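You operate a simulated robot arm through the tools that you are given. There is no shell and no other tool.

Carry out the task below with a simulated two-armed robot. There is one attempt and no reset: what you move stays moved.

## Task
Drop one 30 mL measure of pellets into the small jar with the teal foot.
Fine: stand it in the jar carrier, set the slider, slide the carrier IN, push the pellet filler's button once, slide it OUT; leave the other small jars. Where these are worked on the way, their far stop is far enough and under half their travel is too little: jar carrier.

It is judged by the outcome, as a careful person would: the job done as asked, and still so three seconds after it is handed in. It fails if anything else is knocked over, pushed out of place, dropped, spilled or broken.

## Robot
Two 7-joint arms with fingered hands on one trunk that stands fixed in place. Base frame: the origin is at the foot of the trunk, x ahead of it, y to its left, z up. Readings come in m, rad, newtons and seconds.
The left shoulder is at [0.07, 0.187, 1.156], the right one opposite. With the tool pointing down near the work surface each hand reaches from about 0.42 to 0.8 m from the base axis, measured 20 degrees to its own side. Payload 3.6 kg a hand.
Tool frame (each hand has its own): the origin (TCP) lies between the finger pads and is the grasp point; the fingertips stand 0.026 m ahead of it; z points along the fingers, y is the line along which they close. The gripper opens to 0.088 m. The gripper's body begins 0.03 m behind the TCP. The gripper is a hand of 3 fingers: y runs from the thumb to the fingers, the wrist lies at [-0.017, -0.098, -0.164] in the tool frame, and closing takes about 1.5 s.
Orientation is told as [roll, pitch, yaw] about the base's x, y, z axes, in that order, counted from this pose: with the fingers straight down and the wrist toward the robot, the tool's x, y and z point along [0, 1, 0], [1, 0, 0] and [0, 0, -1] of the base frame.

## Interface
- The arms move only by the tool drive_tool. It takes "left_motion", "right_motion" or both (then of equal length, played together; a hand with none holds still); each is a list of rows, each a list of 6 numbers: the shift along the tool's x, y, z in m, then the turn, a rotation vector about the tool's x, y, z in rad. In form: [[dx, dy, dz, wx, wy, wz], ...]. A call has 1 to 20 rows; each row is the pose to reach, as a shift and turn from the pose commanded when the call began, along the tool's axes at that moment. "left_claw" and "right_claw" are, for a hand that has rows, the finger opening in m, from 0 to 0.088, set as the call begins (left out, the last holds). Rows are played at 5 a second. More than 0.05 m and 0.15 rad between two rows, or a gripper value outside its range, and nothing of the call is played. A pose out of reach is approached as far as the arm can. The call stops where the force on the tool passes 40 N (or 10 N more than at its start, if that is more) or the arm is blocked; 0.2 s more then pass. The fingers move at their own pace (about 0.153 m/s each) and stop on an object; they squeeze with about 26 N. The grip force told is the motor's: it shows also when the fingers shut on nothing. Time passes only in rows, and 0.2 s behind the last, so rows that repeat a pose let the fingers close. It gives the time, the measured TCP pose, the force on the tool (base axes), the opening and the grip force at its end, in the units of the frame above (readings bear some noise), with the torque about the TCP (base axes, N m) and any sound that the robot's microphone picked up.
- Cameras (640 x 400 px; columns grow to the right, rows downward): "scene" is now at [0.2433, -0.0079, 1.1138]; the picture's right is [-0.09, -1.00, 0.00], its down [0.17, -0.01, -0.99] and it looks along [0.98, -0.09, 0.17] (base axes); focal length 214 px, centre (320, 200). "left" rides on the left gripper at [-0.056, -0.08, -0.102] in its tool frame; the picture's right is [-0.73, -0.32, 0.60], its down [0.62, -0.67, 0.41] and it looks along [0.27, 0.68, 0.69] (tool axes); focal length 247 px, centre (320, 200). "right" rides on the right gripper at [0.056, -0.08, -0.102] in its tool frame; the picture's right is [-0.73, 0.32, -0.60], its down [-0.62, -0.67, 0.41] and it looks along [-0.27, 0.67, 0.69] (tool axes); focal length 247 px, centre (320, 200). There is no depth. A picture from a camera that has moved, and an enlarged one, comes with that camera's place and axes in the base frame and with its lens.
- snapshot(camera): a new picture of that camera. The clock stands still meanwhile.
- move_column(by): slides the trunk up (or, below 0, down) by that many m; the arms and the scene camera ride with it, the base frame stays. It gives what a move gives, with no picture.
- move_fingers(fingers, thumb_bend, thumb_turn, hand): sets how far each is bent, from 0 (flat) to 1 (curled in); at 0.3 the hand is open as for a grip, at 0.7 the pads meet at the TCP. One left out holds its place. A second passes; each finger stops where it meets its share of the squeeze, and holds until it gets a number again. A gripper value or a shape takes the hand back. It gives what a move gives, with no picture; readings hold the bend of each and the force on the fingers (four entries, about 0 where the hand has none), thumb and palm. thumb_turn goes from beside the hand (0) to across from the fingers (1), as for a grip.
- hand_shape(shape, hand): the hand has 3 fingers and takes this shape, open, in about a second: jaw (thumb against the fingers, like two jaws); tri (thumb and two fingers); tip (a fingertip pinch); poke (one finger out to press); point (the index stretched); flat (the hand flat); cup (the hand cupped); fist (a fist). The gripper value then closes the fingers along that shape, each until it touches; the sizes above hold for jaw. It gives what a move gives, with no picture.
- aim_head(pan, tilt): turns the head with the scene camera to pan (to the left, within 1.047 rad either way) and tilt (down, from -0.506 to 1.204), counted from straight ahead of the robot. It gives what a move gives.
- close_up(camera, box): a new picture of the part [left, top, right, bottom] of that camera's present view, enlarged. The clock stands still meanwhile.
- sign_off(): hands the job in; it is judged then, once.

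Places have to be worked out from the pictures, the camera data and where the tool is seen. Open the grippers and draw the arms clear of the work before you hand the job in, unless the task says otherwise.

The tools are called after "Request:" as a command line: name --argument value ..., lists and objects as JSON in quotes. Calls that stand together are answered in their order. drive_tool: Moves the arms, as the interface text tells. Its arguments: {"type":"object","properties":{"left_motion":{"type":"array","items":{"type":"array","items":{"type":"number"}}},"left_claw":{"type":"number"},"right_motion":{"type":"array","items":{"type":"array","items":{"type":"number"}}},"right_claw":{"type":"number"}},"required":[]} The other tools are called the same way: move_column (by) slides the trunk up or down; hand_shape (shape, hand) gives the hand a shape; move_fingers (fingers, thumb_bend, thumb_turn, hand) moves the fingers one by one; aim_head (pan, tilt) turns the head that bears the scene camera; snapshot (camera) takes a picture; close_up (camera, box) takes an enlarged picture of a part of a camera's view; sign_off () hands the job in.

At the start:

```text
time: 0.0
left_eef_pos: [0.581, 0.0721, 1.3242]
left_orientation: [0.0, 0.0, -0.001]
left_wrist_force: [-0.6, 0.2, 0.6]
left_wrist_torque: [0.01, -0.01, 0.0]
left_finger_gap: 0.0878
left_grasp_force: 0.1
left_shape: jaw
left_bend: [0.3, 0.3, 0.98]
left_finger forces: [0.1, 0.0, 0.0, 0.0, 0.0, 0.0]
right_eef_pos: [0.3696, -0.3242, 1.3435]
right_orientation: [-0.001, 0.0, 0.002]
right_wrist_force: [0.7, -1.4, -0.4]
right_wrist_torque: [-0.01, 0.02, -0.02]
right_finger_gap: 0.0876
right_grasp_force: 0.1
right_shape: jaw
right_bend: [0.3, 0.3, 0.98]
right_finger forces: [0.0, 0.0, 0.1, 0.1, 0.0, 0.0]
trunk travel left (down, up): [-0.3, 0.457]
head pan, tilt: [-0.091, -0.166]
```

scene: 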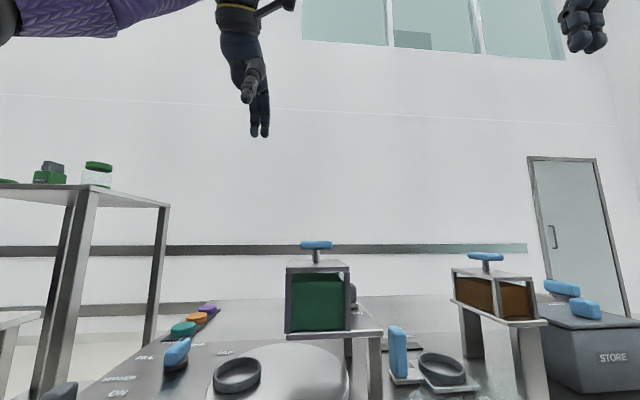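
right: 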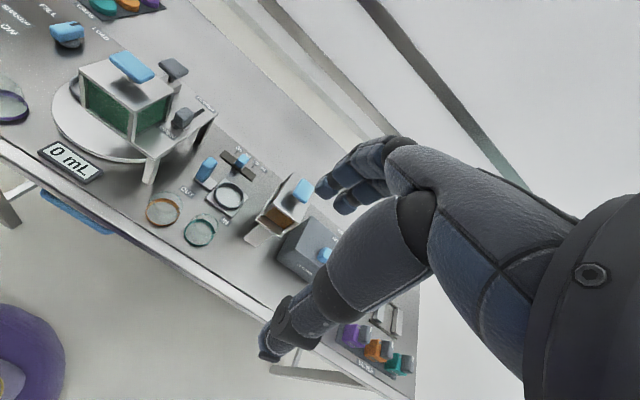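
left: 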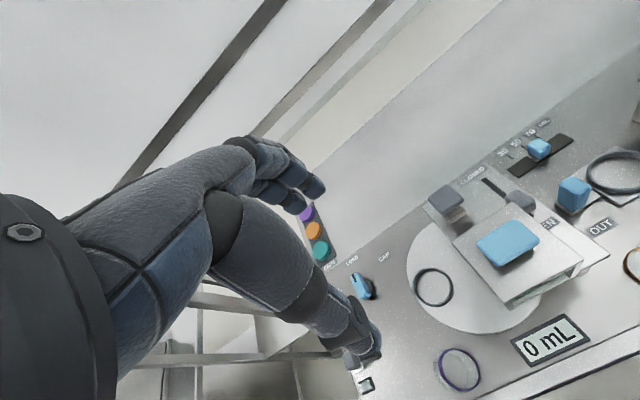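

I start by looking down at the table with the scene camera to get the layout.

Request:
aim_head --pan 0.0 --tilt 0.7

```text
time: 1.2
left_eef_pos: [0.5824, 0.0719, 1.3237]
left_orientation: [0.002, 0.001, 0.002]
left_wrist_force: [0.7, 1.0, 1.3]
left_wrist_torque: [-0.01, -0.01, 0.02]
left_finger_gap: 0.0877
left_grasp_force: 0.0
left_shape: jaw
left_bend: [0.3, 0.3, 0.98]
left_finger forces: [0.0, 0.1, 0.0, 0.0, 0.0, 0.0]
right_eef_pos: [0.3705, -0.3243, 1.3431]
right_orientation: [0.001, 0.001, 0.001]
right_wrist_force: [-0.5, 0.0, 0.5]
right_wrist_torque: [0.0, 0.0, -0.04]
right_finger_gap: 0.0879
right_grasp_force: 0.0
right_shape: jaw
right_bend: [0.3, 0.3, 0.98]
right_finger forces: [0.0, 0.0, 0.0, 0.0, 0.0, 0.0]
trunk travel left (down, up): [-0.3, 0.457]
head pan, tilt: [0.0, 0.7]
```

The head is now tilted down, so I take a new scene picture.

Request:
snapshot --camera "scene"

Request:
snapshot --camera "left"

Request:
snapshot --camera "right"

```text
taken
camera scene: at [0.244, -0.0002, 1.0355], right [0.0, -1.0, 0.0], down [-0.64, 0.0, -0.77], along [0.77, 0.0, -0.64], focal length 214 px, centre (320, 200)
```

scene: 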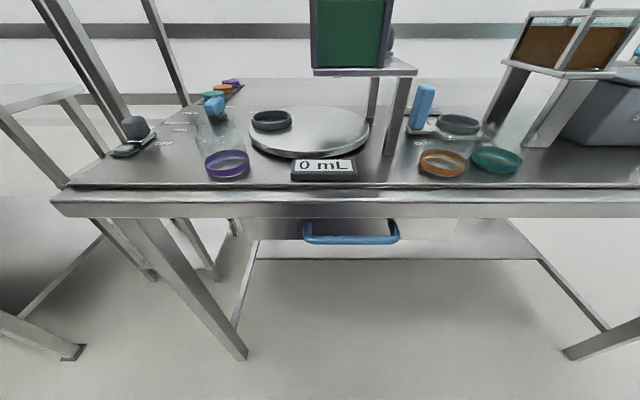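

```text
taken
camera left: at [0.5014, 0.0169, 1.4265], right [-0.32, -0.73, -0.6], down [-0.67, 0.62, -0.41], along [0.68, 0.27, -0.69], focal length 247 px, centre (320, 200)
```

left: 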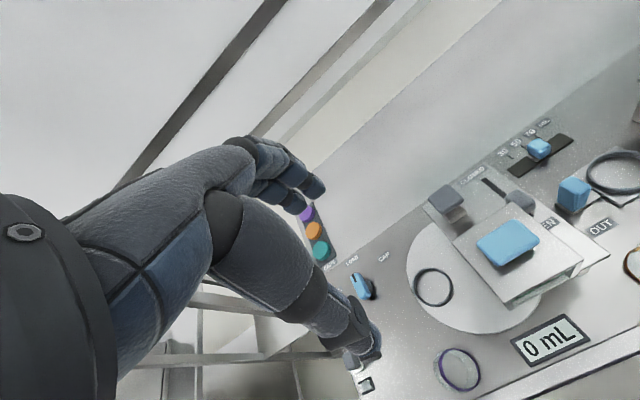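

```text
taken
camera right: at [0.29, -0.2673, 1.4442], right [0.32, -0.73, 0.6], down [-0.66, -0.62, -0.41], along [0.68, -0.27, -0.69], focal length 247 px, centre (320, 200)
```

right: 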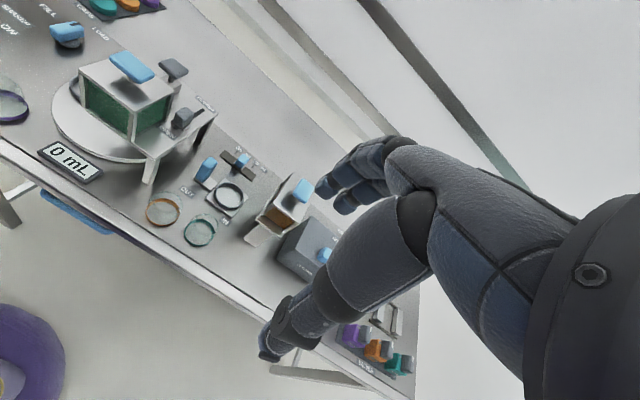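

The jars (purple, orange, teal feet) stand at the front edge; I zoom in on the carrier/filler area and slider labels from several cameras.

Request:
close_up --camera "left" --box '[400, 80, 640, 230]'

Request:
close_up --camera "right" --box '[130, 100, 370, 280]'

Request:
close_up --camera "scene" --box '[380, 40, 640, 200]'

Request:
close_up --camera "right" --box '[0, 0, 240, 160]'

```text
2.67 times, centred on (520, 155) of left
camera zoom: at [0.5014, 0.0169, 1.4265], right [-0.32, -0.73, -0.6], down [-0.67, 0.62, -0.41], along [0.68, 0.27, -0.69], focal length 659 px, centre (-213, 320)
```

zoom: 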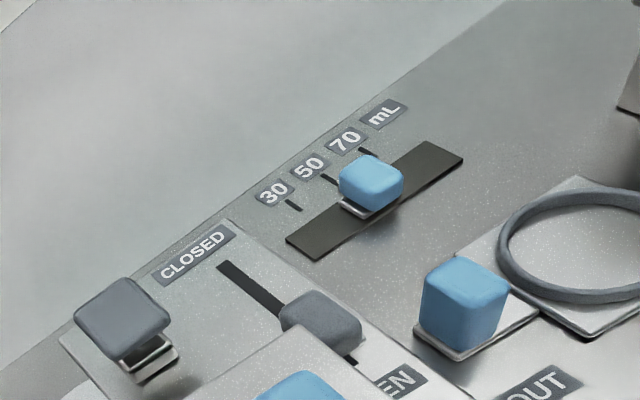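

```text
2.22 times, centred on (250, 190) of right
camera zoom: at [0.29, -0.2673, 1.4442], right [0.32, -0.73, 0.6], down [-0.66, -0.62, -0.41], along [0.68, -0.27, -0.69], focal length 549 px, centre (476, 222)
```

zoom: 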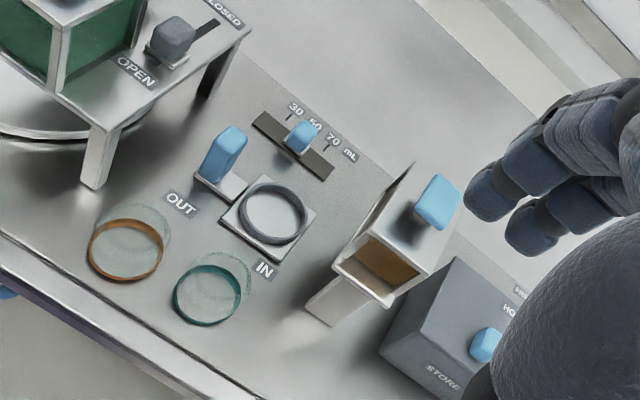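

```text
2.46 times, centred on (510, 120) of scene
camera zoom: at [0.244, -0.0002, 1.0355], right [0.0, -1.0, 0.0], down [-0.64, 0.0, -0.77], along [0.77, 0.0, -0.64], focal length 528 px, centre (-148, 397)
```

zoom: 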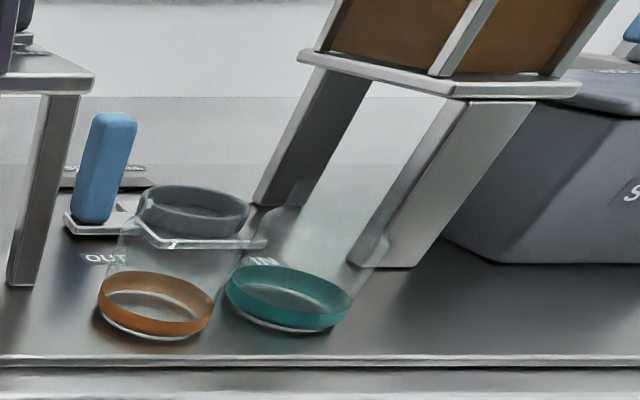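

```text
2.50 times, centred on (120, 80) of right
camera zoom: at [0.29, -0.2673, 1.4442], right [0.32, -0.73, 0.6], down [-0.66, -0.62, -0.41], along [0.68, -0.27, -0.69], focal length 617 px, centre (820, 500)
```

zoom: 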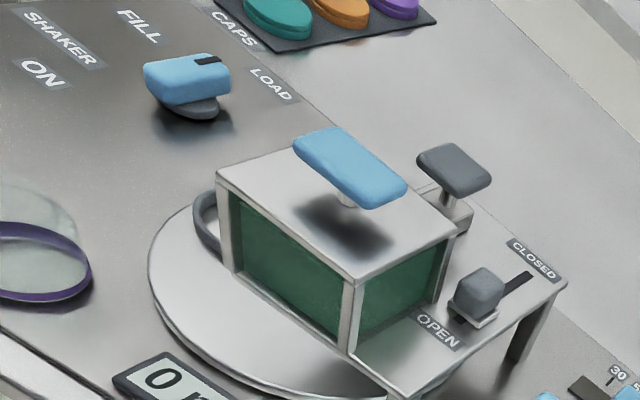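

The carrier (blue handle, dark ring) is at OUT and slides right under the brown filler; the 30/50/70 slider sits behind it. I raise the trunk to get a steeper overview before moving an arm.

Request:
move_column --by 0.3

Request:
aim_head --pan -0.5 --tilt 0.85

Request:
snapshot --camera "scene"

```text
time: 4.2
left_eef_pos: [0.5805, 0.0728, 1.6247]
left_orientation: [0.0, 0.002, -0.001]
left_wrist_force: [0.3, -0.6, -1.3]
left_wrist_torque: [0.0, 0.0, 0.04]
left_finger_gap: 0.0875
left_grasp_force: 0.0
left_shape: jaw
left_bend: [0.3, 0.3, 0.98]
left_finger forces: [0.0, 0.1, 0.0, 0.0, 0.1, 0.1]
right_eef_pos: [0.3707, -0.3241, 1.6432]
right_orientation: [-0.001, 0.0, 0.001]
right_wrist_force: [0.2, -0.9, 0.0]
right_wrist_torque: [-0.02, 0.01, 0.0]
right_finger_gap: 0.0875
right_grasp_force: 0.0
right_shape: jaw
right_bend: [0.3, 0.3, 0.98]
right_finger forces: [0.1, 0.0, 0.0, 0.0, 0.0, 0.0]
trunk travel left (down, up): [-0.6, 0.157]
head pan, tilt: [0.0, 0.7]
```

```text
time: 5.1
left_eef_pos: [0.5809, 0.0725, 1.6246]
left_orientation: [-0.001, -0.001, 0.002]
left_wrist_force: [-0.7, 0.1, -0.2]
left_wrist_torque: [-0.03, -0.04, 0.0]
left_finger_gap: 0.0877
left_grasp_force: 0.1
left_shape: jaw
left_bend: [0.3, 0.3, 0.98]
left_finger forces: [0.1, 0.0, 0.0, 0.0, 0.1, 0.1]
right_eef_pos: [0.3715, -0.3248, 1.6436]
right_orientation: [0.0, 0.001, 0.002]
right_wrist_force: [0.1, 0.2, -1.1]
right_wrist_torque: [-0.02, 0.0, 0.0]
right_finger_gap: 0.0877
right_grasp_force: 0.1
right_shape: jaw
right_bend: [0.3, 0.3, 0.98]
right_finger forces: [0.0, 0.1, 0.1, 0.1, 0.0, 0.1]
trunk travel left (down, up): [-0.6, 0.157]
head pan, tilt: [-0.499, 0.85]
```

```text
taken
camera scene: at [0.2019, -0.0375, 1.3379], right [-0.48, -0.88, 0.0], down [-0.66, 0.36, -0.66], along [0.58, -0.32, -0.75], focal length 214 px, centre (320, 200)
```

scene: 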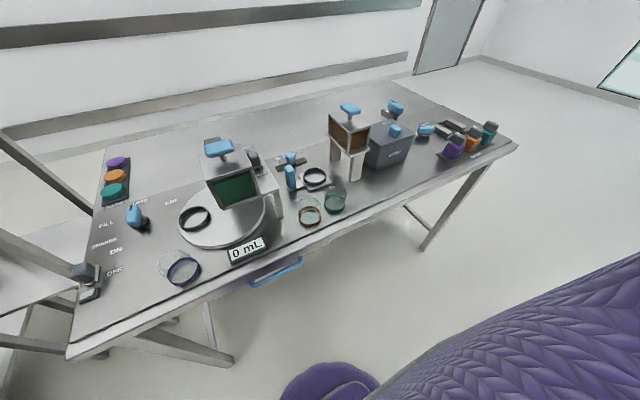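

A good overview; I zoom in on parts to read the labels and positions precisely.

Request:
close_up --camera "scene" --box '[260, 90, 420, 240]'

Request:
close_up --camera "scene" --box '[360, 80, 520, 180]'

Request:
close_up --camera "scene" --box '[60, 130, 300, 310]'

```text
2.67 times, centred on (340, 165) of scene
camera zoom: at [0.2019, -0.0375, 1.3379], right [-0.48, -0.88, 0.0], down [-0.66, 0.36, -0.66], along [0.58, -0.32, -0.75], focal length 572 px, centre (267, 293)
```

zoom: 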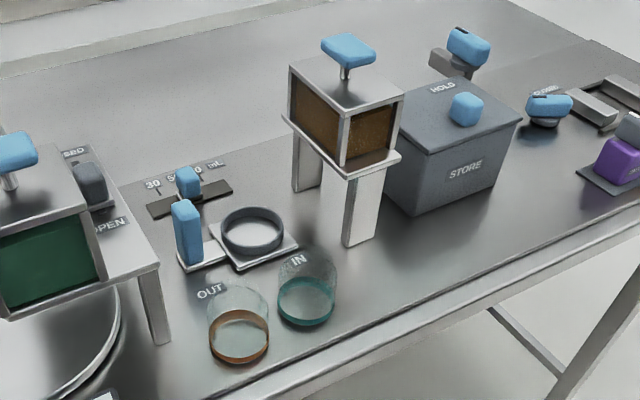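

```text
4.00 times, centred on (440, 130) of scene
camera zoom: at [0.2019, -0.0375, 1.3379], right [-0.48, -0.88, 0.0], down [-0.66, 0.36, -0.66], along [0.58, -0.32, -0.75], focal length 858 px, centre (-160, 480)
```

zoom: 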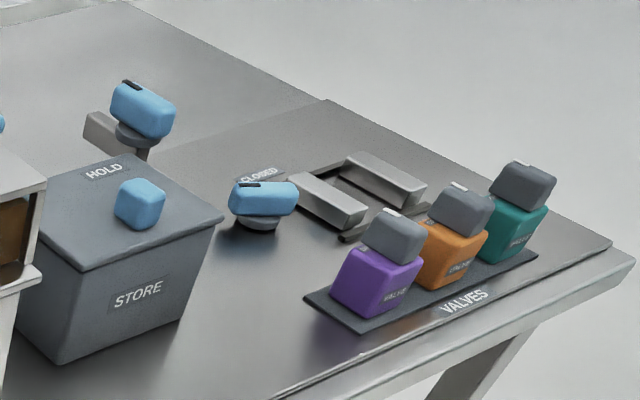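

```text
2.22 times, centred on (180, 220) of scene
camera zoom: at [0.2019, -0.0375, 1.3379], right [-0.48, -0.88, 0.0], down [-0.66, 0.36, -0.66], along [0.58, -0.32, -0.75], focal length 477 px, centre (631, 156)
```

zoom: 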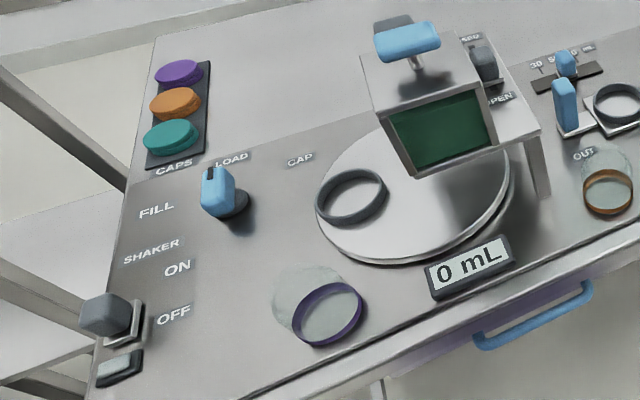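

Labels confirm: brown filler with the jar carrier and 30/50/70 mL slider is the pellet one. I take higher-zoom pictures for accurate position estimates.

Request:
close_up --camera "scene" --box '[280, 145, 360, 235]'

Request:
close_up --camera "scene" --box '[310, 90, 390, 190]'

```text
4.44 times, centred on (320, 190) of scene
camera zoom: at [0.2019, -0.0375, 1.3379], right [-0.48, -0.88, 0.0], down [-0.66, 0.36, -0.66], along [0.58, -0.32, -0.75], focal length 953 px, centre (320, 244)
```

zoom: 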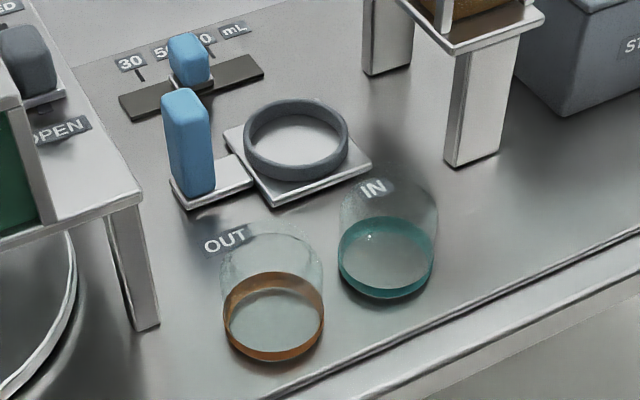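

```text
4.00 times, centred on (350, 140) of scene
camera zoom: at [0.2019, -0.0375, 1.3379], right [-0.48, -0.88, 0.0], down [-0.66, 0.36, -0.66], along [0.58, -0.32, -0.75], focal length 858 px, centre (200, 440)
```

zoom: 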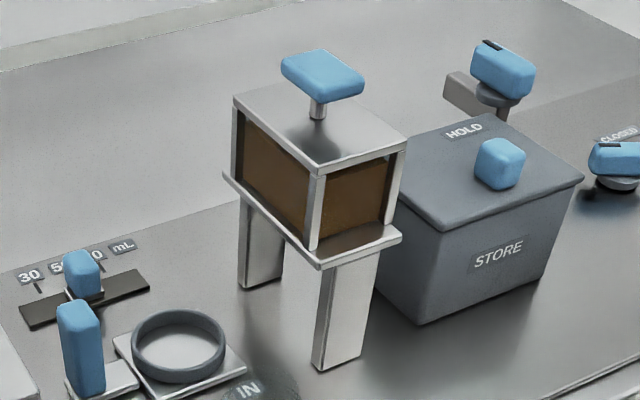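

I return the trunk to its start height and take matching close-ups so heights can be triangulated.

Request:
move_column --by -0.3

Request:
aim_head --pan -0.5 --tilt 0.5

Request:
snapshot --camera "scene"

Request:
close_up --camera "scene" --box '[240, 140, 400, 240]'

Request:
close_up --camera "scene" --box '[280, 40, 440, 140]'

```text
time: 8.1
left_eef_pos: [0.5805, 0.0714, 1.3253]
left_orientation: [-0.002, -0.001, 0.001]
left_wrist_force: [-0.7, 0.0, -0.1]
left_wrist_torque: [-0.02, -0.01, 0.01]
left_finger_gap: 0.0879
left_grasp_force: 0.1
left_shape: jaw
left_bend: [0.3, 0.3, 0.98]
left_finger forces: [0.0, 0.0, 0.0, 0.1, 0.0, 0.1]
right_eef_pos: [0.3697, -0.324, 1.3439]
right_orientation: [0.001, -0.001, 0.001]
right_wrist_force: [-0.3, 0.8, 0.0]
right_wrist_torque: [0.02, 0.0, 0.02]
right_finger_gap: 0.0874
right_grasp_force: 0.0
right_shape: jaw
right_bend: [0.3, 0.3, 0.98]
right_finger forces: [0.1, 0.0, 0.0, 0.0, 0.1, 0.1]
trunk travel left (down, up): [-0.3, 0.457]
head pan, tilt: [-0.499, 0.85]
```

```text
time: 8.9
left_eef_pos: [0.5812, 0.0721, 1.3246]
left_orientation: [0.0, 0.0, 0.0]
left_wrist_force: [0.6, 0.0, 0.2]
left_wrist_torque: [-0.02, 0.02, -0.01]
left_finger_gap: 0.0879
left_grasp_force: 0.0
left_shape: jaw
left_bend: [0.3, 0.3, 0.98]
left_finger forces: [0.1, 0.1, 0.0, 0.0, 0.1, 0.0]
right_eef_pos: [0.3697, -0.3243, 1.3427]
right_orientation: [-0.001, -0.001, 0.003]
right_wrist_force: [0.4, -0.9, 1.2]
right_wrist_torque: [0.0, -0.04, 0.0]
right_finger_gap: 0.0878
right_grasp_force: 0.0
right_shape: jaw
right_bend: [0.3, 0.3, 0.98]
right_finger forces: [0.0, 0.0, 0.0, 0.1, 0.0, 0.0]
trunk travel left (down, up): [-0.3, 0.457]
head pan, tilt: [-0.499, 0.499]
```

```text
taken
camera scene: at [0.2389, -0.0437, 1.0531], right [-0.48, -0.88, 0.0], down [-0.42, 0.23, -0.88], along [0.77, -0.42, -0.48], focal length 214 px, centre (320, 200)
```

scene: 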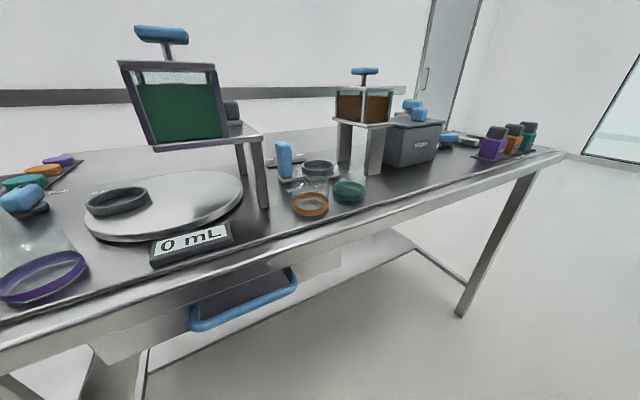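

```text
4.00 times, centred on (320, 190) of scene
camera zoom: at [0.2389, -0.0437, 1.0531], right [-0.48, -0.88, 0.0], down [-0.42, 0.23, -0.88], along [0.77, -0.42, -0.48], focal length 858 px, centre (320, 240)
```

zoom: 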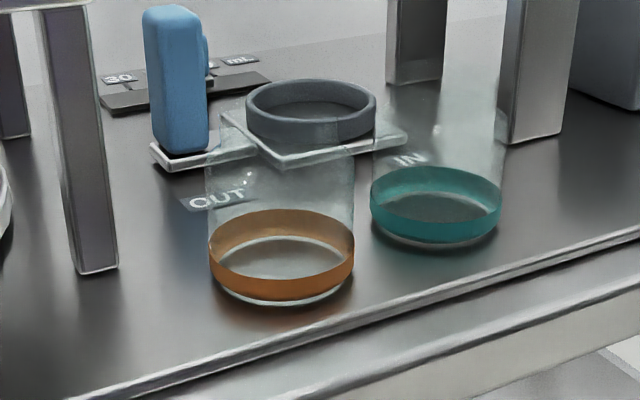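

```text
4.00 times, centred on (360, 90) of scene
camera zoom: at [0.2389, -0.0437, 1.0531], right [-0.48, -0.88, 0.0], down [-0.42, 0.23, -0.88], along [0.77, -0.42, -0.48], focal length 858 px, centre (160, 640)
```

zoom: 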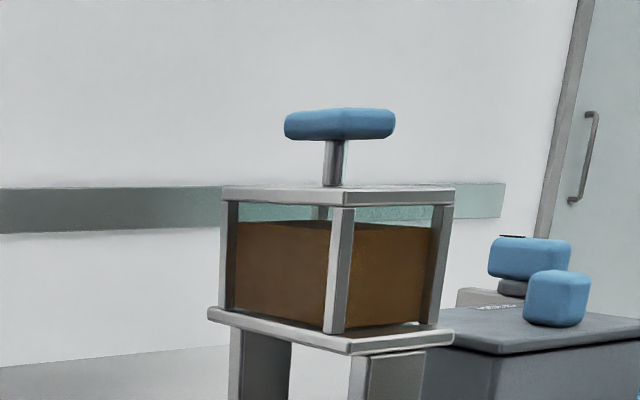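

Triangulation gives table z≈0.869, teal jar ≈(0.527,-0.262), ring ≈(0.647,-0.260), handle ≈(0.645,-0.182), button ≈(0.644,-0.369,1.075). I zoom further on the teal jar and slider.

Request:
close_up --camera "scene" --box '[325, 150, 373, 210]'

Request:
close_up --camera "scene" --box '[255, 140, 319, 180]'

```text
6.67 times, centred on (349, 180) of scene
camera zoom: at [0.2389, -0.0437, 1.0531], right [-0.48, -0.88, 0.0], down [-0.42, 0.23, -0.88], along [0.77, -0.42, -0.48], focal length 1430 px, centre (127, 333)
```

zoom: 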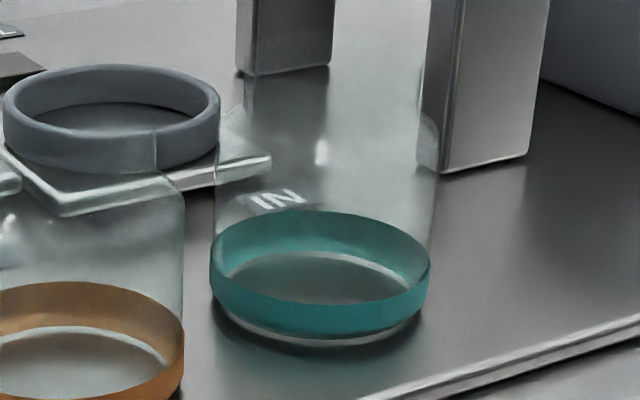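

```text
10.00 times, centred on (287, 160) of scene
camera zoom: at [0.2389, -0.0437, 1.0531], right [-0.48, -0.88, 0.0], down [-0.42, 0.23, -0.88], along [0.77, -0.42, -0.48], focal length 2145 px, centre (650, 600)
```

zoom: 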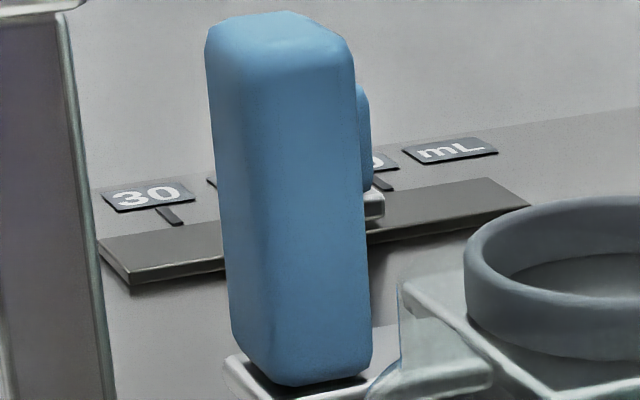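

The jar body is glass with a shoulder/neck above; I move the right hand closer and above to inspect jar height and position with the wrist camera.

Request:
drive_tool --right_motion '[[0.009, 0.016, 0.039, 0, 0, 0], [0.018, 0.032, 0.077, 0, 0, 0], [0.026, 0.048, 0.116, 0, 0, 0], [0.035, 0.064, 0.154, 0, 0, 0], [0.044, 0.08, 0.193, 0, 0, 0], [0.044, 0.08, 0.193, 0, 0, 0]]' --right_claw 0.088

Request:
snapshot --camera "right"

Request:
snapshot --camera "scene"

```text
time: 10.3
left_eef_pos: [0.5802, 0.0724, 1.3244]
left_orientation: [0.0, 0.0, 0.0]
left_wrist_force: [0.5, -0.1, 0.2]
left_wrist_torque: [-0.01, 0.01, -0.04]
left_finger_gap: 0.0877
left_grasp_force: 0.1
left_shape: jaw
left_bend: [0.3, 0.3, 0.98]
left_finger forces: [0.1, 0.0, 0.1, 0.0, 0.0, 0.0]
right_eef_pos: [0.4472, -0.2782, 1.1499]
right_orientation: [-0.001, 0.0, 0.001]
right_wrist_force: [-0.4, -0.4, 0.2]
right_wrist_torque: [0.01, 0.03, -0.05]
right_finger_gap: 0.0877
right_grasp_force: 0.1
right_shape: jaw
right_bend: [0.3, 0.3, 0.98]
right_finger forces: [0.1, 0.1, 0.0, 0.1, 0.1, 0.0]
trunk travel left (down, up): [-0.3, 0.457]
head pan, tilt: [-0.499, 0.499]
```

```text
taken
camera right: at [0.3666, -0.2218, 1.2509], right [0.32, -0.73, 0.6], down [-0.66, -0.62, -0.41], along [0.68, -0.27, -0.69], focal length 247 px, centre (320, 200)
```

right: 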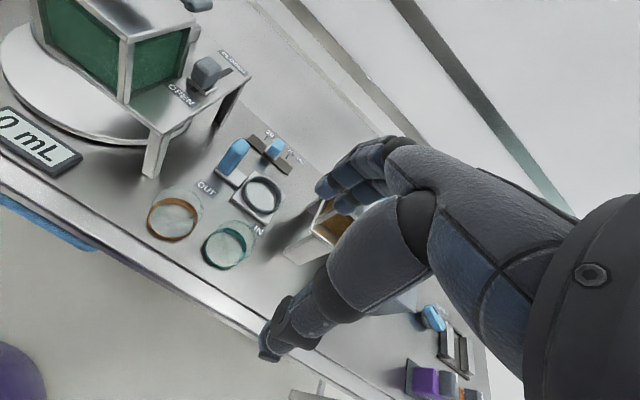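

```text
taken
camera scene: at [0.2386, -0.0437, 1.0533], right [-0.48, -0.88, 0.0], down [-0.42, 0.23, -0.88], along [0.77, -0.42, -0.48], focal length 214 px, centre (320, 200)
```

scene: 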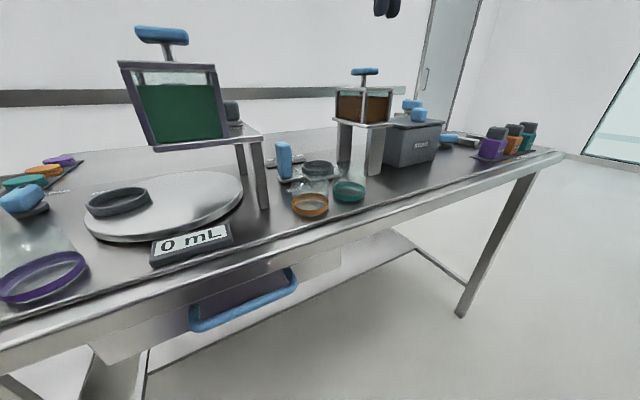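

I zoom into the wrist view on the jars, ring and slider.

Request:
close_up --camera "right" --box '[130, 120, 330, 280]'

Request:
close_up --camera "right" --box '[190, 120, 310, 200]'

```text
2.50 times, centred on (230, 200) of right
camera zoom: at [0.3666, -0.2218, 1.2509], right [0.32, -0.73, 0.6], down [-0.66, -0.62, -0.41], along [0.68, -0.27, -0.69], focal length 617 px, centre (545, 200)
```

zoom: 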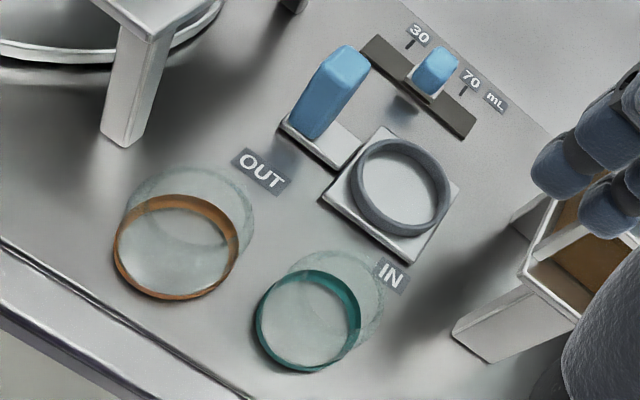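

```text
5.00 times, centred on (250, 160) of right
camera zoom: at [0.3666, -0.2218, 1.2509], right [0.32, -0.73, 0.6], down [-0.66, -0.62, -0.41], along [0.68, -0.27, -0.69], focal length 1235 px, centre (670, 400)
```

zoom: 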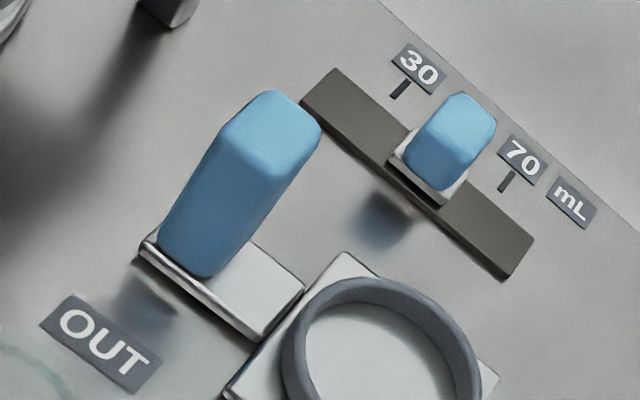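

The slider reads about 50 (knob hides the 50 label), so it needs about 27 mm to the left. I zoom on the teal jar for its height.

Request:
close_up --camera "right" --box '[194, 210, 266, 280]'

Request:
close_up --camera "scene" --box '[330, 140, 378, 210]'

```text
5.71 times, centred on (230, 245) of right
camera zoom: at [0.3666, -0.2218, 1.2509], right [0.32, -0.73, 0.6], down [-0.66, -0.62, -0.41], along [0.68, -0.27, -0.69], focal length 1411 px, centre (834, -57)
```

zoom: 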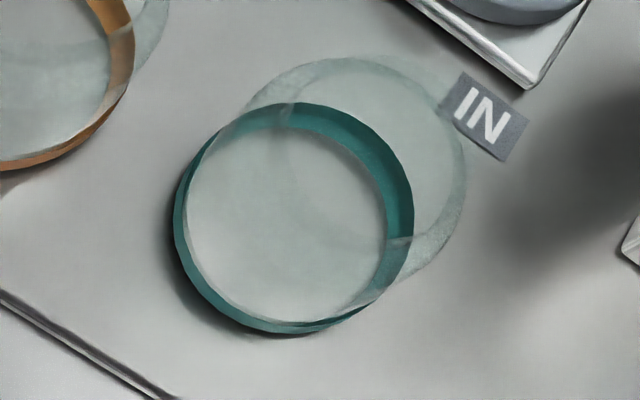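

```text
5.71 times, centred on (354, 175) of scene
camera zoom: at [0.2386, -0.0437, 1.0533], right [-0.48, -0.88, 0.0], down [-0.42, 0.23, -0.88], along [0.77, -0.42, -0.48], focal length 1226 px, centre (126, 343)
```

zoom: 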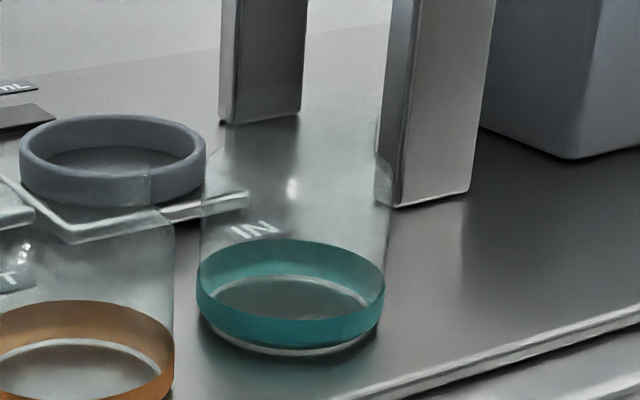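

The jar is about 61 mm wide, shoulder near z≈0.92. I move the open hand above it, still clear of its top, to check alignment.

Request:
drive_tool --right_motion '[[0.004, 0.02, 0.03, 0, 0, 0], [0.008, 0.04, 0.06, 0, 0, 0], [0.012, 0.06, 0.09, 0, 0, 0], [0.016, 0.08, 0.12, 0, 0, 0], [0.016, 0.08, 0.12, 0, 0, 0]]'

Request:
snapshot --camera "right"

Request:
snapshot --camera "scene"

Request:
close_up --camera "scene" --box '[260, 80, 420, 220]'

```text
time: 11.5
left_eef_pos: [0.58, 0.0723, 1.3239]
left_orientation: [-0.001, 0.001, 0.001]
left_wrist_force: [-0.3, 0.8, -0.3]
left_wrist_torque: [-0.01, 0.0, -0.01]
left_finger_gap: 0.0877
left_grasp_force: 0.0
left_shape: jaw
left_bend: [0.3, 0.3, 0.98]
left_finger forces: [0.1, 0.0, 0.1, 0.1, 0.1, 0.0]
right_eef_pos: [0.5275, -0.261, 1.0301]
right_orientation: [0.0, 0.0, 0.001]
right_wrist_force: [-0.7, 0.8, 0.6]
right_wrist_torque: [-0.04, -0.04, 0.01]
right_finger_gap: 0.0879
right_grasp_force: 0.1
right_shape: jaw
right_bend: [0.3, 0.3, 0.98]
right_finger forces: [0.0, 0.0, 0.1, 0.1, 0.0, 0.0]
trunk travel left (down, up): [-0.3, 0.457]
head pan, tilt: [-0.499, 0.499]
```

```text
taken
camera right: at [0.4488, -0.2048, 1.1309], right [0.32, -0.73, 0.6], down [-0.66, -0.62, -0.41], along [0.68, -0.27, -0.69], focal length 247 px, centre (320, 200)
```

right: 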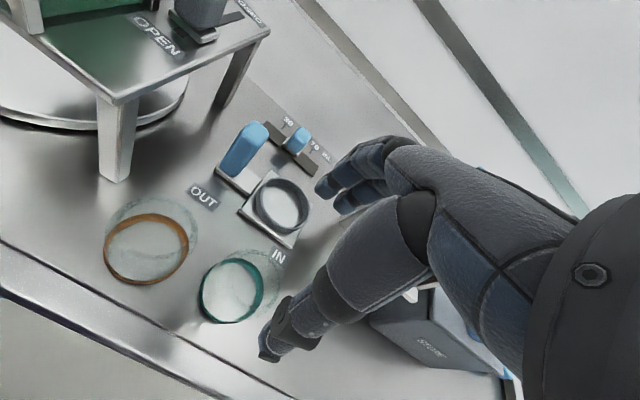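

```text
taken
camera scene: at [0.2387, -0.0437, 1.0532], right [-0.48, -0.88, 0.0], down [-0.42, 0.23, -0.88], along [0.77, -0.42, -0.48], focal length 214 px, centre (320, 200)
```

scene: 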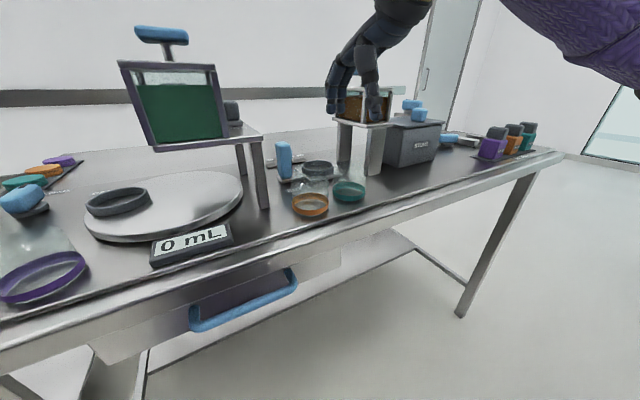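

```text
2.86 times, centred on (340, 150) of scene
camera zoom: at [0.2387, -0.0437, 1.0532], right [-0.48, -0.88, 0.0], down [-0.42, 0.23, -0.88], along [0.77, -0.42, -0.48], focal length 613 px, centre (263, 343)
```

zoom: 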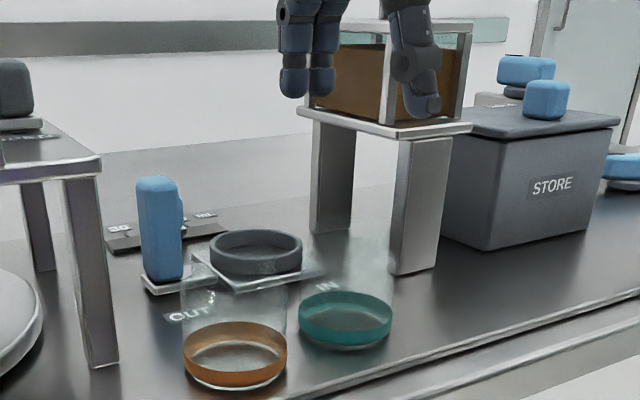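

The TCP lines up with the jar's axis within a couple of mm in the scene view. I lower partway, then recheck.

Request:
drive_tool --right_motion '[[0, 0, 0.03, 0, 0, 0], [0, 0, 0.055, 0, 0, 0], [0, 0, 0.07, 0, 0, 0], [0, 0, 0.07, 0, 0, 0]]'

Request:
close_up --camera "right" --box '[160, 160, 400, 380]'

Request:
close_up --camera "scene" --box '[290, 120, 400, 220]'

```text
time: 12.5
left_eef_pos: [0.5803, 0.0719, 1.3237]
left_orientation: [-0.001, 0.0, 0.001]
left_wrist_force: [-0.1, 0.0, 0.3]
left_wrist_torque: [0.01, -0.01, -0.02]
left_finger_gap: 0.0874
left_grasp_force: 0.1
left_shape: jaw
left_bend: [0.3, 0.3, 0.98]
left_finger forces: [0.1, 0.0, 0.0, 0.0, 0.0, 0.0]
right_eef_pos: [0.5308, -0.2626, 0.9608]
right_orientation: [-0.001, -0.002, 0.002]
right_wrist_force: [0.6, -0.1, -0.4]
right_wrist_torque: [0.0, -0.02, -0.03]
right_finger_gap: 0.0876
right_grasp_force: 0.1
right_shape: jaw
right_bend: [0.3, 0.3, 0.98]
right_finger forces: [0.0, 0.0, 0.0, 0.0, 0.0, 0.0]
trunk travel left (down, up): [-0.3, 0.457]
head pan, tilt: [-0.499, 0.499]
```

```text
1.82 times, centred on (280, 270) of right
camera zoom: at [0.4503, -0.2059, 1.0608], right [0.32, -0.73, 0.6], down [-0.66, -0.62, -0.41], along [0.68, -0.27, -0.69], focal length 449 px, centre (393, 73)
```

zoom: 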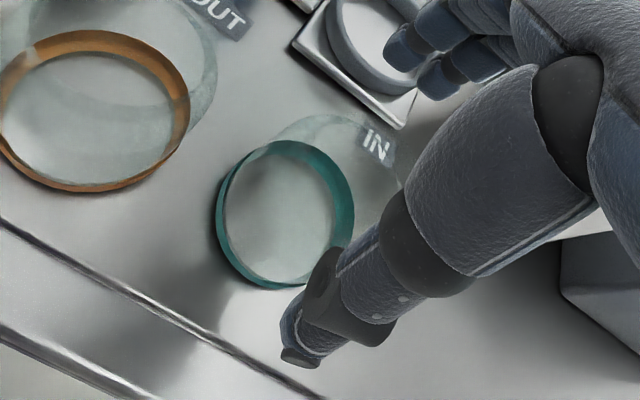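

```text
4.00 times, centred on (345, 170) of scene
camera zoom: at [0.2389, -0.0437, 1.0531], right [-0.48, -0.88, 0.0], down [-0.42, 0.23, -0.88], along [0.77, -0.42, -0.48], focal length 858 px, centre (220, 320)
```

zoom: 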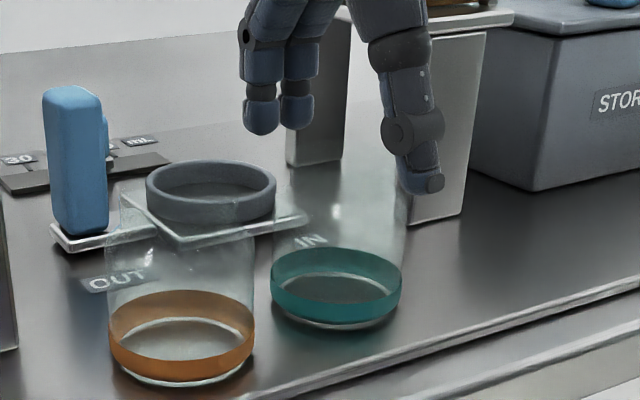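

Fingers straddle the jar in x with clearance on both sides. I lower slowly to TCP z≈0.915 (tips about 2 cm above the table, so they will clear the carrier ring later).

Request:
drive_tool --right_motion '[[0, -0.001, 0.015, 0, 0, 0], [0, -0.002, 0.03, 0, 0, 0], [0, -0.002, 0.045, 0, 0, 0], [0, -0.002, 0.045, 0, 0, 0]]'

Request:
close_up --camera "right" --box '[160, 160, 400, 380]'

Request:
close_up --camera "scene" --box '[290, 120, 400, 220]'

```text
time: 13.5
left_eef_pos: [0.5802, 0.073, 1.3236]
left_orientation: [0.001, 0.0, 0.002]
left_wrist_force: [0.3, -0.2, -0.7]
left_wrist_torque: [-0.03, 0.0, 0.0]
left_finger_gap: 0.0877
left_grasp_force: 0.1
left_shape: jaw
left_bend: [0.3, 0.3, 0.98]
left_finger forces: [0.0, 0.1, 0.1, 0.0, 0.1, 0.0]
right_eef_pos: [0.5275, -0.264, 0.915]
right_orientation: [-0.001, 0.001, 0.001]
right_wrist_force: [0.4, -0.4, -0.2]
right_wrist_torque: [0.01, 0.0, 0.02]
right_finger_gap: 0.0879
right_grasp_force: 0.1
right_shape: jaw
right_bend: [0.3, 0.3, 0.98]
right_finger forces: [0.0, 0.1, 0.0, 0.0, 0.1, 0.1]
trunk travel left (down, up): [-0.3, 0.457]
head pan, tilt: [-0.499, 0.499]
```

```text
1.82 times, centred on (280, 270) of right
camera zoom: at [0.4478, -0.2065, 1.015], right [0.32, -0.73, 0.6], down [-0.66, -0.62, -0.41], along [0.68, -0.27, -0.69], focal length 449 px, centre (393, 73)
```

zoom: 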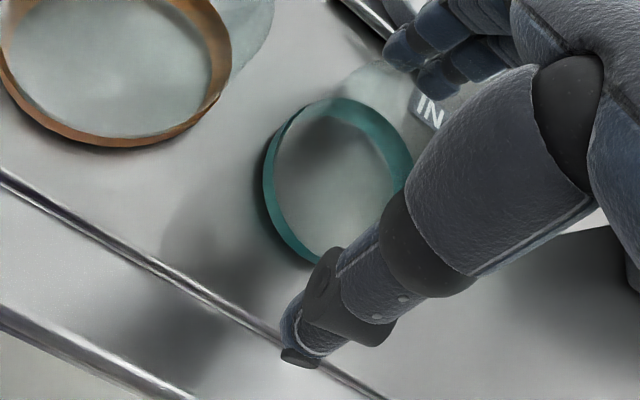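

```text
4.00 times, centred on (345, 170) of scene
camera zoom: at [0.2389, -0.0437, 1.0531], right [-0.48, -0.88, 0.0], down [-0.42, 0.23, -0.88], along [0.77, -0.42, -0.48], focal length 858 px, centre (220, 320)
```

zoom: 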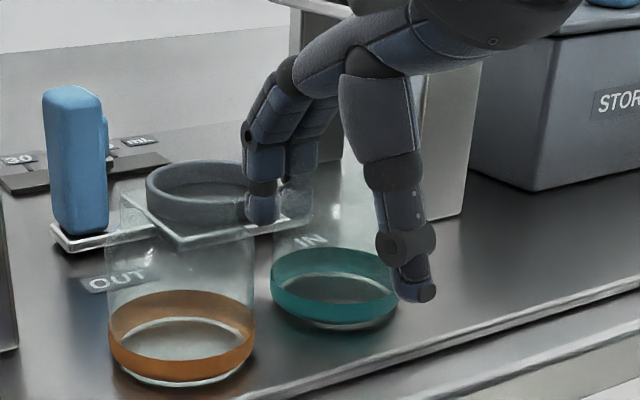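

The jar stands between thumb and fingers. I close the grip on it with the arm still.

Request:
drive_tool --right_motion '[[0, 0, 0, 0, 0, 0], [0, 0, 0, 0, 0, 0], [0, 0, 0, 0, 0, 0], [0, 0, 0, 0, 0, 0], [0, 0, 0, 0, 0, 0], [0, 0, 0, 0, 0, 0], [0, 0, 0, 0, 0, 0], [0, 0, 0, 0, 0, 0]]' --right_claw 0.03

Request:
close_up --camera "right" --box '[160, 160, 400, 380]'

Request:
close_up --camera "scene" --box '[290, 120, 400, 220]'

```text
time: 15.3
left_eef_pos: [0.582, 0.0716, 1.3243]
left_orientation: [0.001, 0.001, 0.0]
left_wrist_force: [-0.1, -0.2, 1.2]
left_wrist_torque: [-0.01, -0.02, 0.02]
left_finger_gap: 0.0877
left_grasp_force: 0.0
left_shape: jaw
left_bend: [0.3, 0.3, 0.98]
left_finger forces: [0.1, 0.0, 0.0, 0.0, 0.0, 0.1]
right_eef_pos: [0.529, -0.2636, 0.9148]
right_orientation: [-0.001, 0.0, 0.003]
right_wrist_force: [0.0, 0.6, 0.4]
right_wrist_torque: [0.0, 0.02, 0.0]
right_finger_gap: 0.0515
right_grasp_force: 25.9
right_shape: jaw
right_bend: [0.4, 0.63, 1.0]
right_finger forces: [10.0, 14.2, 0.0, 0.0, 23.8, 0.0]
trunk travel left (down, up): [-0.3, 0.457]
head pan, tilt: [-0.499, 0.499]
```

```text
1.82 times, centred on (280, 270) of right
camera zoom: at [0.4479, -0.2064, 1.0152], right [0.32, -0.73, 0.6], down [-0.66, -0.62, -0.41], along [0.68, -0.27, -0.69], focal length 449 px, centre (393, 73)
```

zoom: 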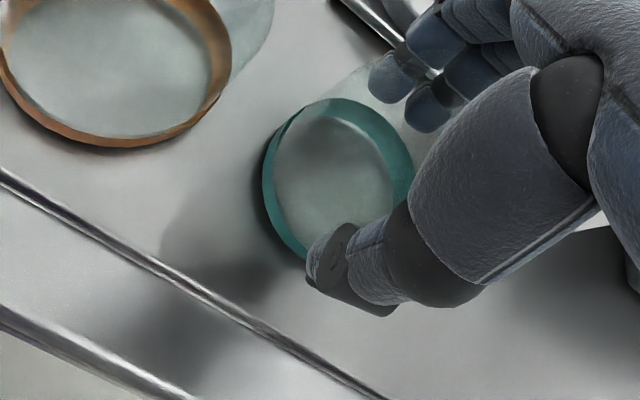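

```text
4.00 times, centred on (345, 170) of scene
camera zoom: at [0.239, -0.0438, 1.0531], right [-0.48, -0.88, 0.0], down [-0.42, 0.23, -0.88], along [0.77, -0.42, -0.48], focal length 858 px, centre (220, 320)
```

zoom: 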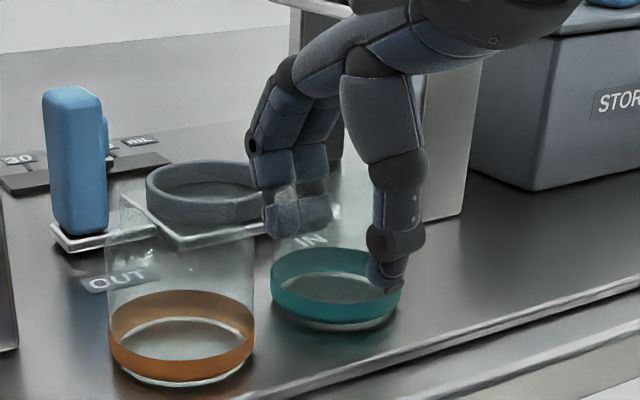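

Grip is firm (≈26 N, both fingers and thumb loaded) and the jar hasn't shifted. I lift it straight up about 6 cm.

Request:
drive_tool --right_motion '[[0, 0, -0.01, 0, 0, 0], [0, 0, -0.025, 0, 0, 0], [0, 0, -0.045, 0, 0, 0], [0, 0, -0.065, 0, 0, 0], [0, 0, -0.065, 0, 0, 0]]'

Request:
snapshot --camera "right"

Request:
close_up --camera "scene" --box '[250, 100, 410, 220]'

```text
time: 16.5
left_eef_pos: [0.5798, 0.0721, 1.3248]
left_orientation: [0.0, -0.001, -0.002]
left_wrist_force: [0.7, -0.9, -0.3]
left_wrist_torque: [0.03, -0.05, -0.03]
left_finger_gap: 0.0878
left_grasp_force: 0.0
left_shape: jaw
left_bend: [0.3, 0.3, 0.98]
left_finger forces: [0.0, 0.1, 0.0, 0.0, 0.1, 0.0]
right_eef_pos: [0.5268, -0.2631, 0.9812]
right_orientation: [0.0, 0.003, 0.001]
right_wrist_force: [-0.6, -0.1, -1.1]
right_wrist_torque: [-0.02, -0.01, -0.01]
right_finger_gap: 0.0516
right_grasp_force: 25.7
right_shape: jaw
right_bend: [0.4, 0.63, 1.0]
right_finger forces: [10.1, 14.3, 0.0, 0.0, 23.7, 0.0]
trunk travel left (down, up): [-0.3, 0.457]
head pan, tilt: [-0.499, 0.499]
```

```text
taken
camera right: at [0.447, -0.2062, 1.0818], right [0.32, -0.73, 0.6], down [-0.66, -0.62, -0.41], along [0.68, -0.27, -0.69], focal length 247 px, centre (320, 200)
```

right: 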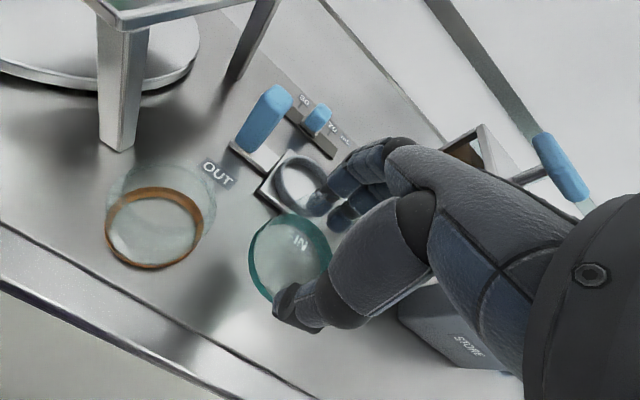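

```text
3.33 times, centred on (330, 160) of scene
camera zoom: at [0.239, -0.0438, 1.0531], right [-0.48, -0.88, 0.0], down [-0.42, 0.23, -0.88], along [0.77, -0.42, -0.48], focal length 715 px, centre (287, 333)
```

zoom: 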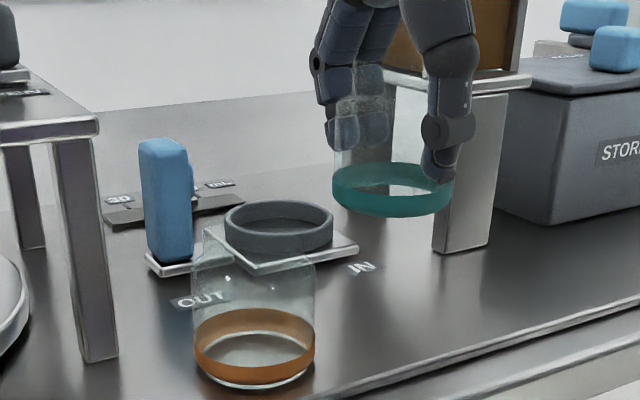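

The jar is lifted and level. I carry it forward about 0.12 m to hover above the carrier ring.

Request:
drive_tool --right_motion '[[0, 0.03, 0, 0, 0, 0], [0.001, 0.06, 0, 0, 0, 0], [0.002, 0.09, 0, 0, 0, 0], [0.002, 0.12, 0, 0, 0, 0], [0.002, 0.12, 0, 0, 0, 0]]'

Request:
snapshot --camera "right"

Request:
close_up --camera "scene" --box '[260, 110, 380, 200]'

```text
time: 17.7
left_eef_pos: [0.5803, 0.0733, 1.3249]
left_orientation: [0.0, -0.001, 0.0]
left_wrist_force: [-0.2, -0.8, -0.1]
left_wrist_torque: [0.02, -0.02, -0.02]
left_finger_gap: 0.0876
left_grasp_force: 0.1
left_shape: jaw
left_bend: [0.3, 0.3, 0.98]
left_finger forces: [0.1, 0.0, 0.0, 0.1, 0.0, 0.0]
right_eef_pos: [0.6494, -0.2619, 0.9792]
right_orientation: [-0.002, -0.001, 0.0]
right_wrist_force: [-0.4, 0.2, -1.6]
right_wrist_torque: [0.0, 0.0, 0.04]
right_finger_gap: 0.0514
right_grasp_force: 26.2
right_shape: jaw
right_bend: [0.4, 0.63, 1.0]
right_finger forces: [10.2, 14.3, 0.0, 0.0, 23.7, 0.0]
trunk travel left (down, up): [-0.3, 0.457]
head pan, tilt: [-0.499, 0.499]
```

```text
taken
camera right: at [0.5697, -0.2042, 1.0802], right [0.32, -0.73, 0.6], down [-0.66, -0.62, -0.41], along [0.68, -0.27, -0.69], focal length 247 px, centre (320, 200)
```

right: 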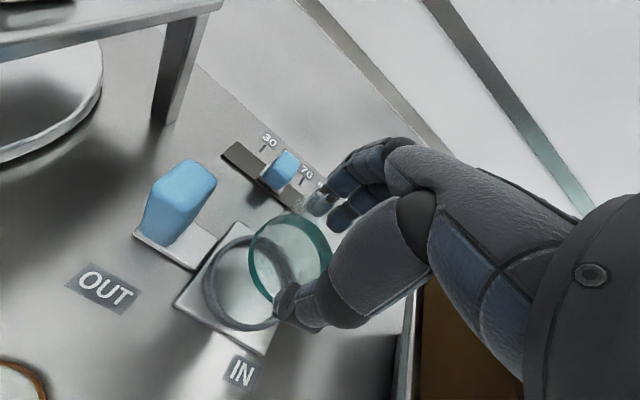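

```text
4.44 times, centred on (320, 155) of scene
camera zoom: at [0.2388, -0.0439, 1.0531], right [-0.48, -0.88, 0.0], down [-0.42, 0.23, -0.88], along [0.77, -0.42, -0.48], focal length 953 px, centre (320, 400)
```

zoom: 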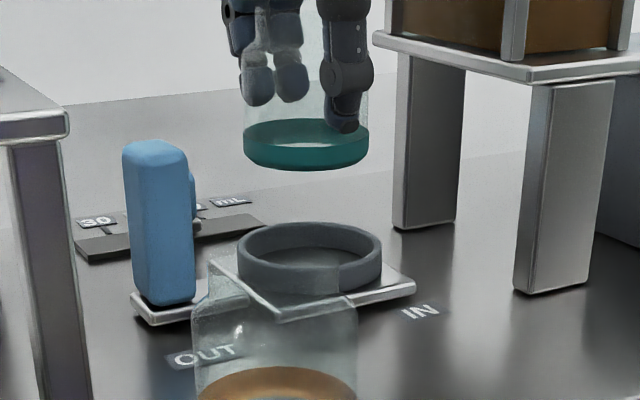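

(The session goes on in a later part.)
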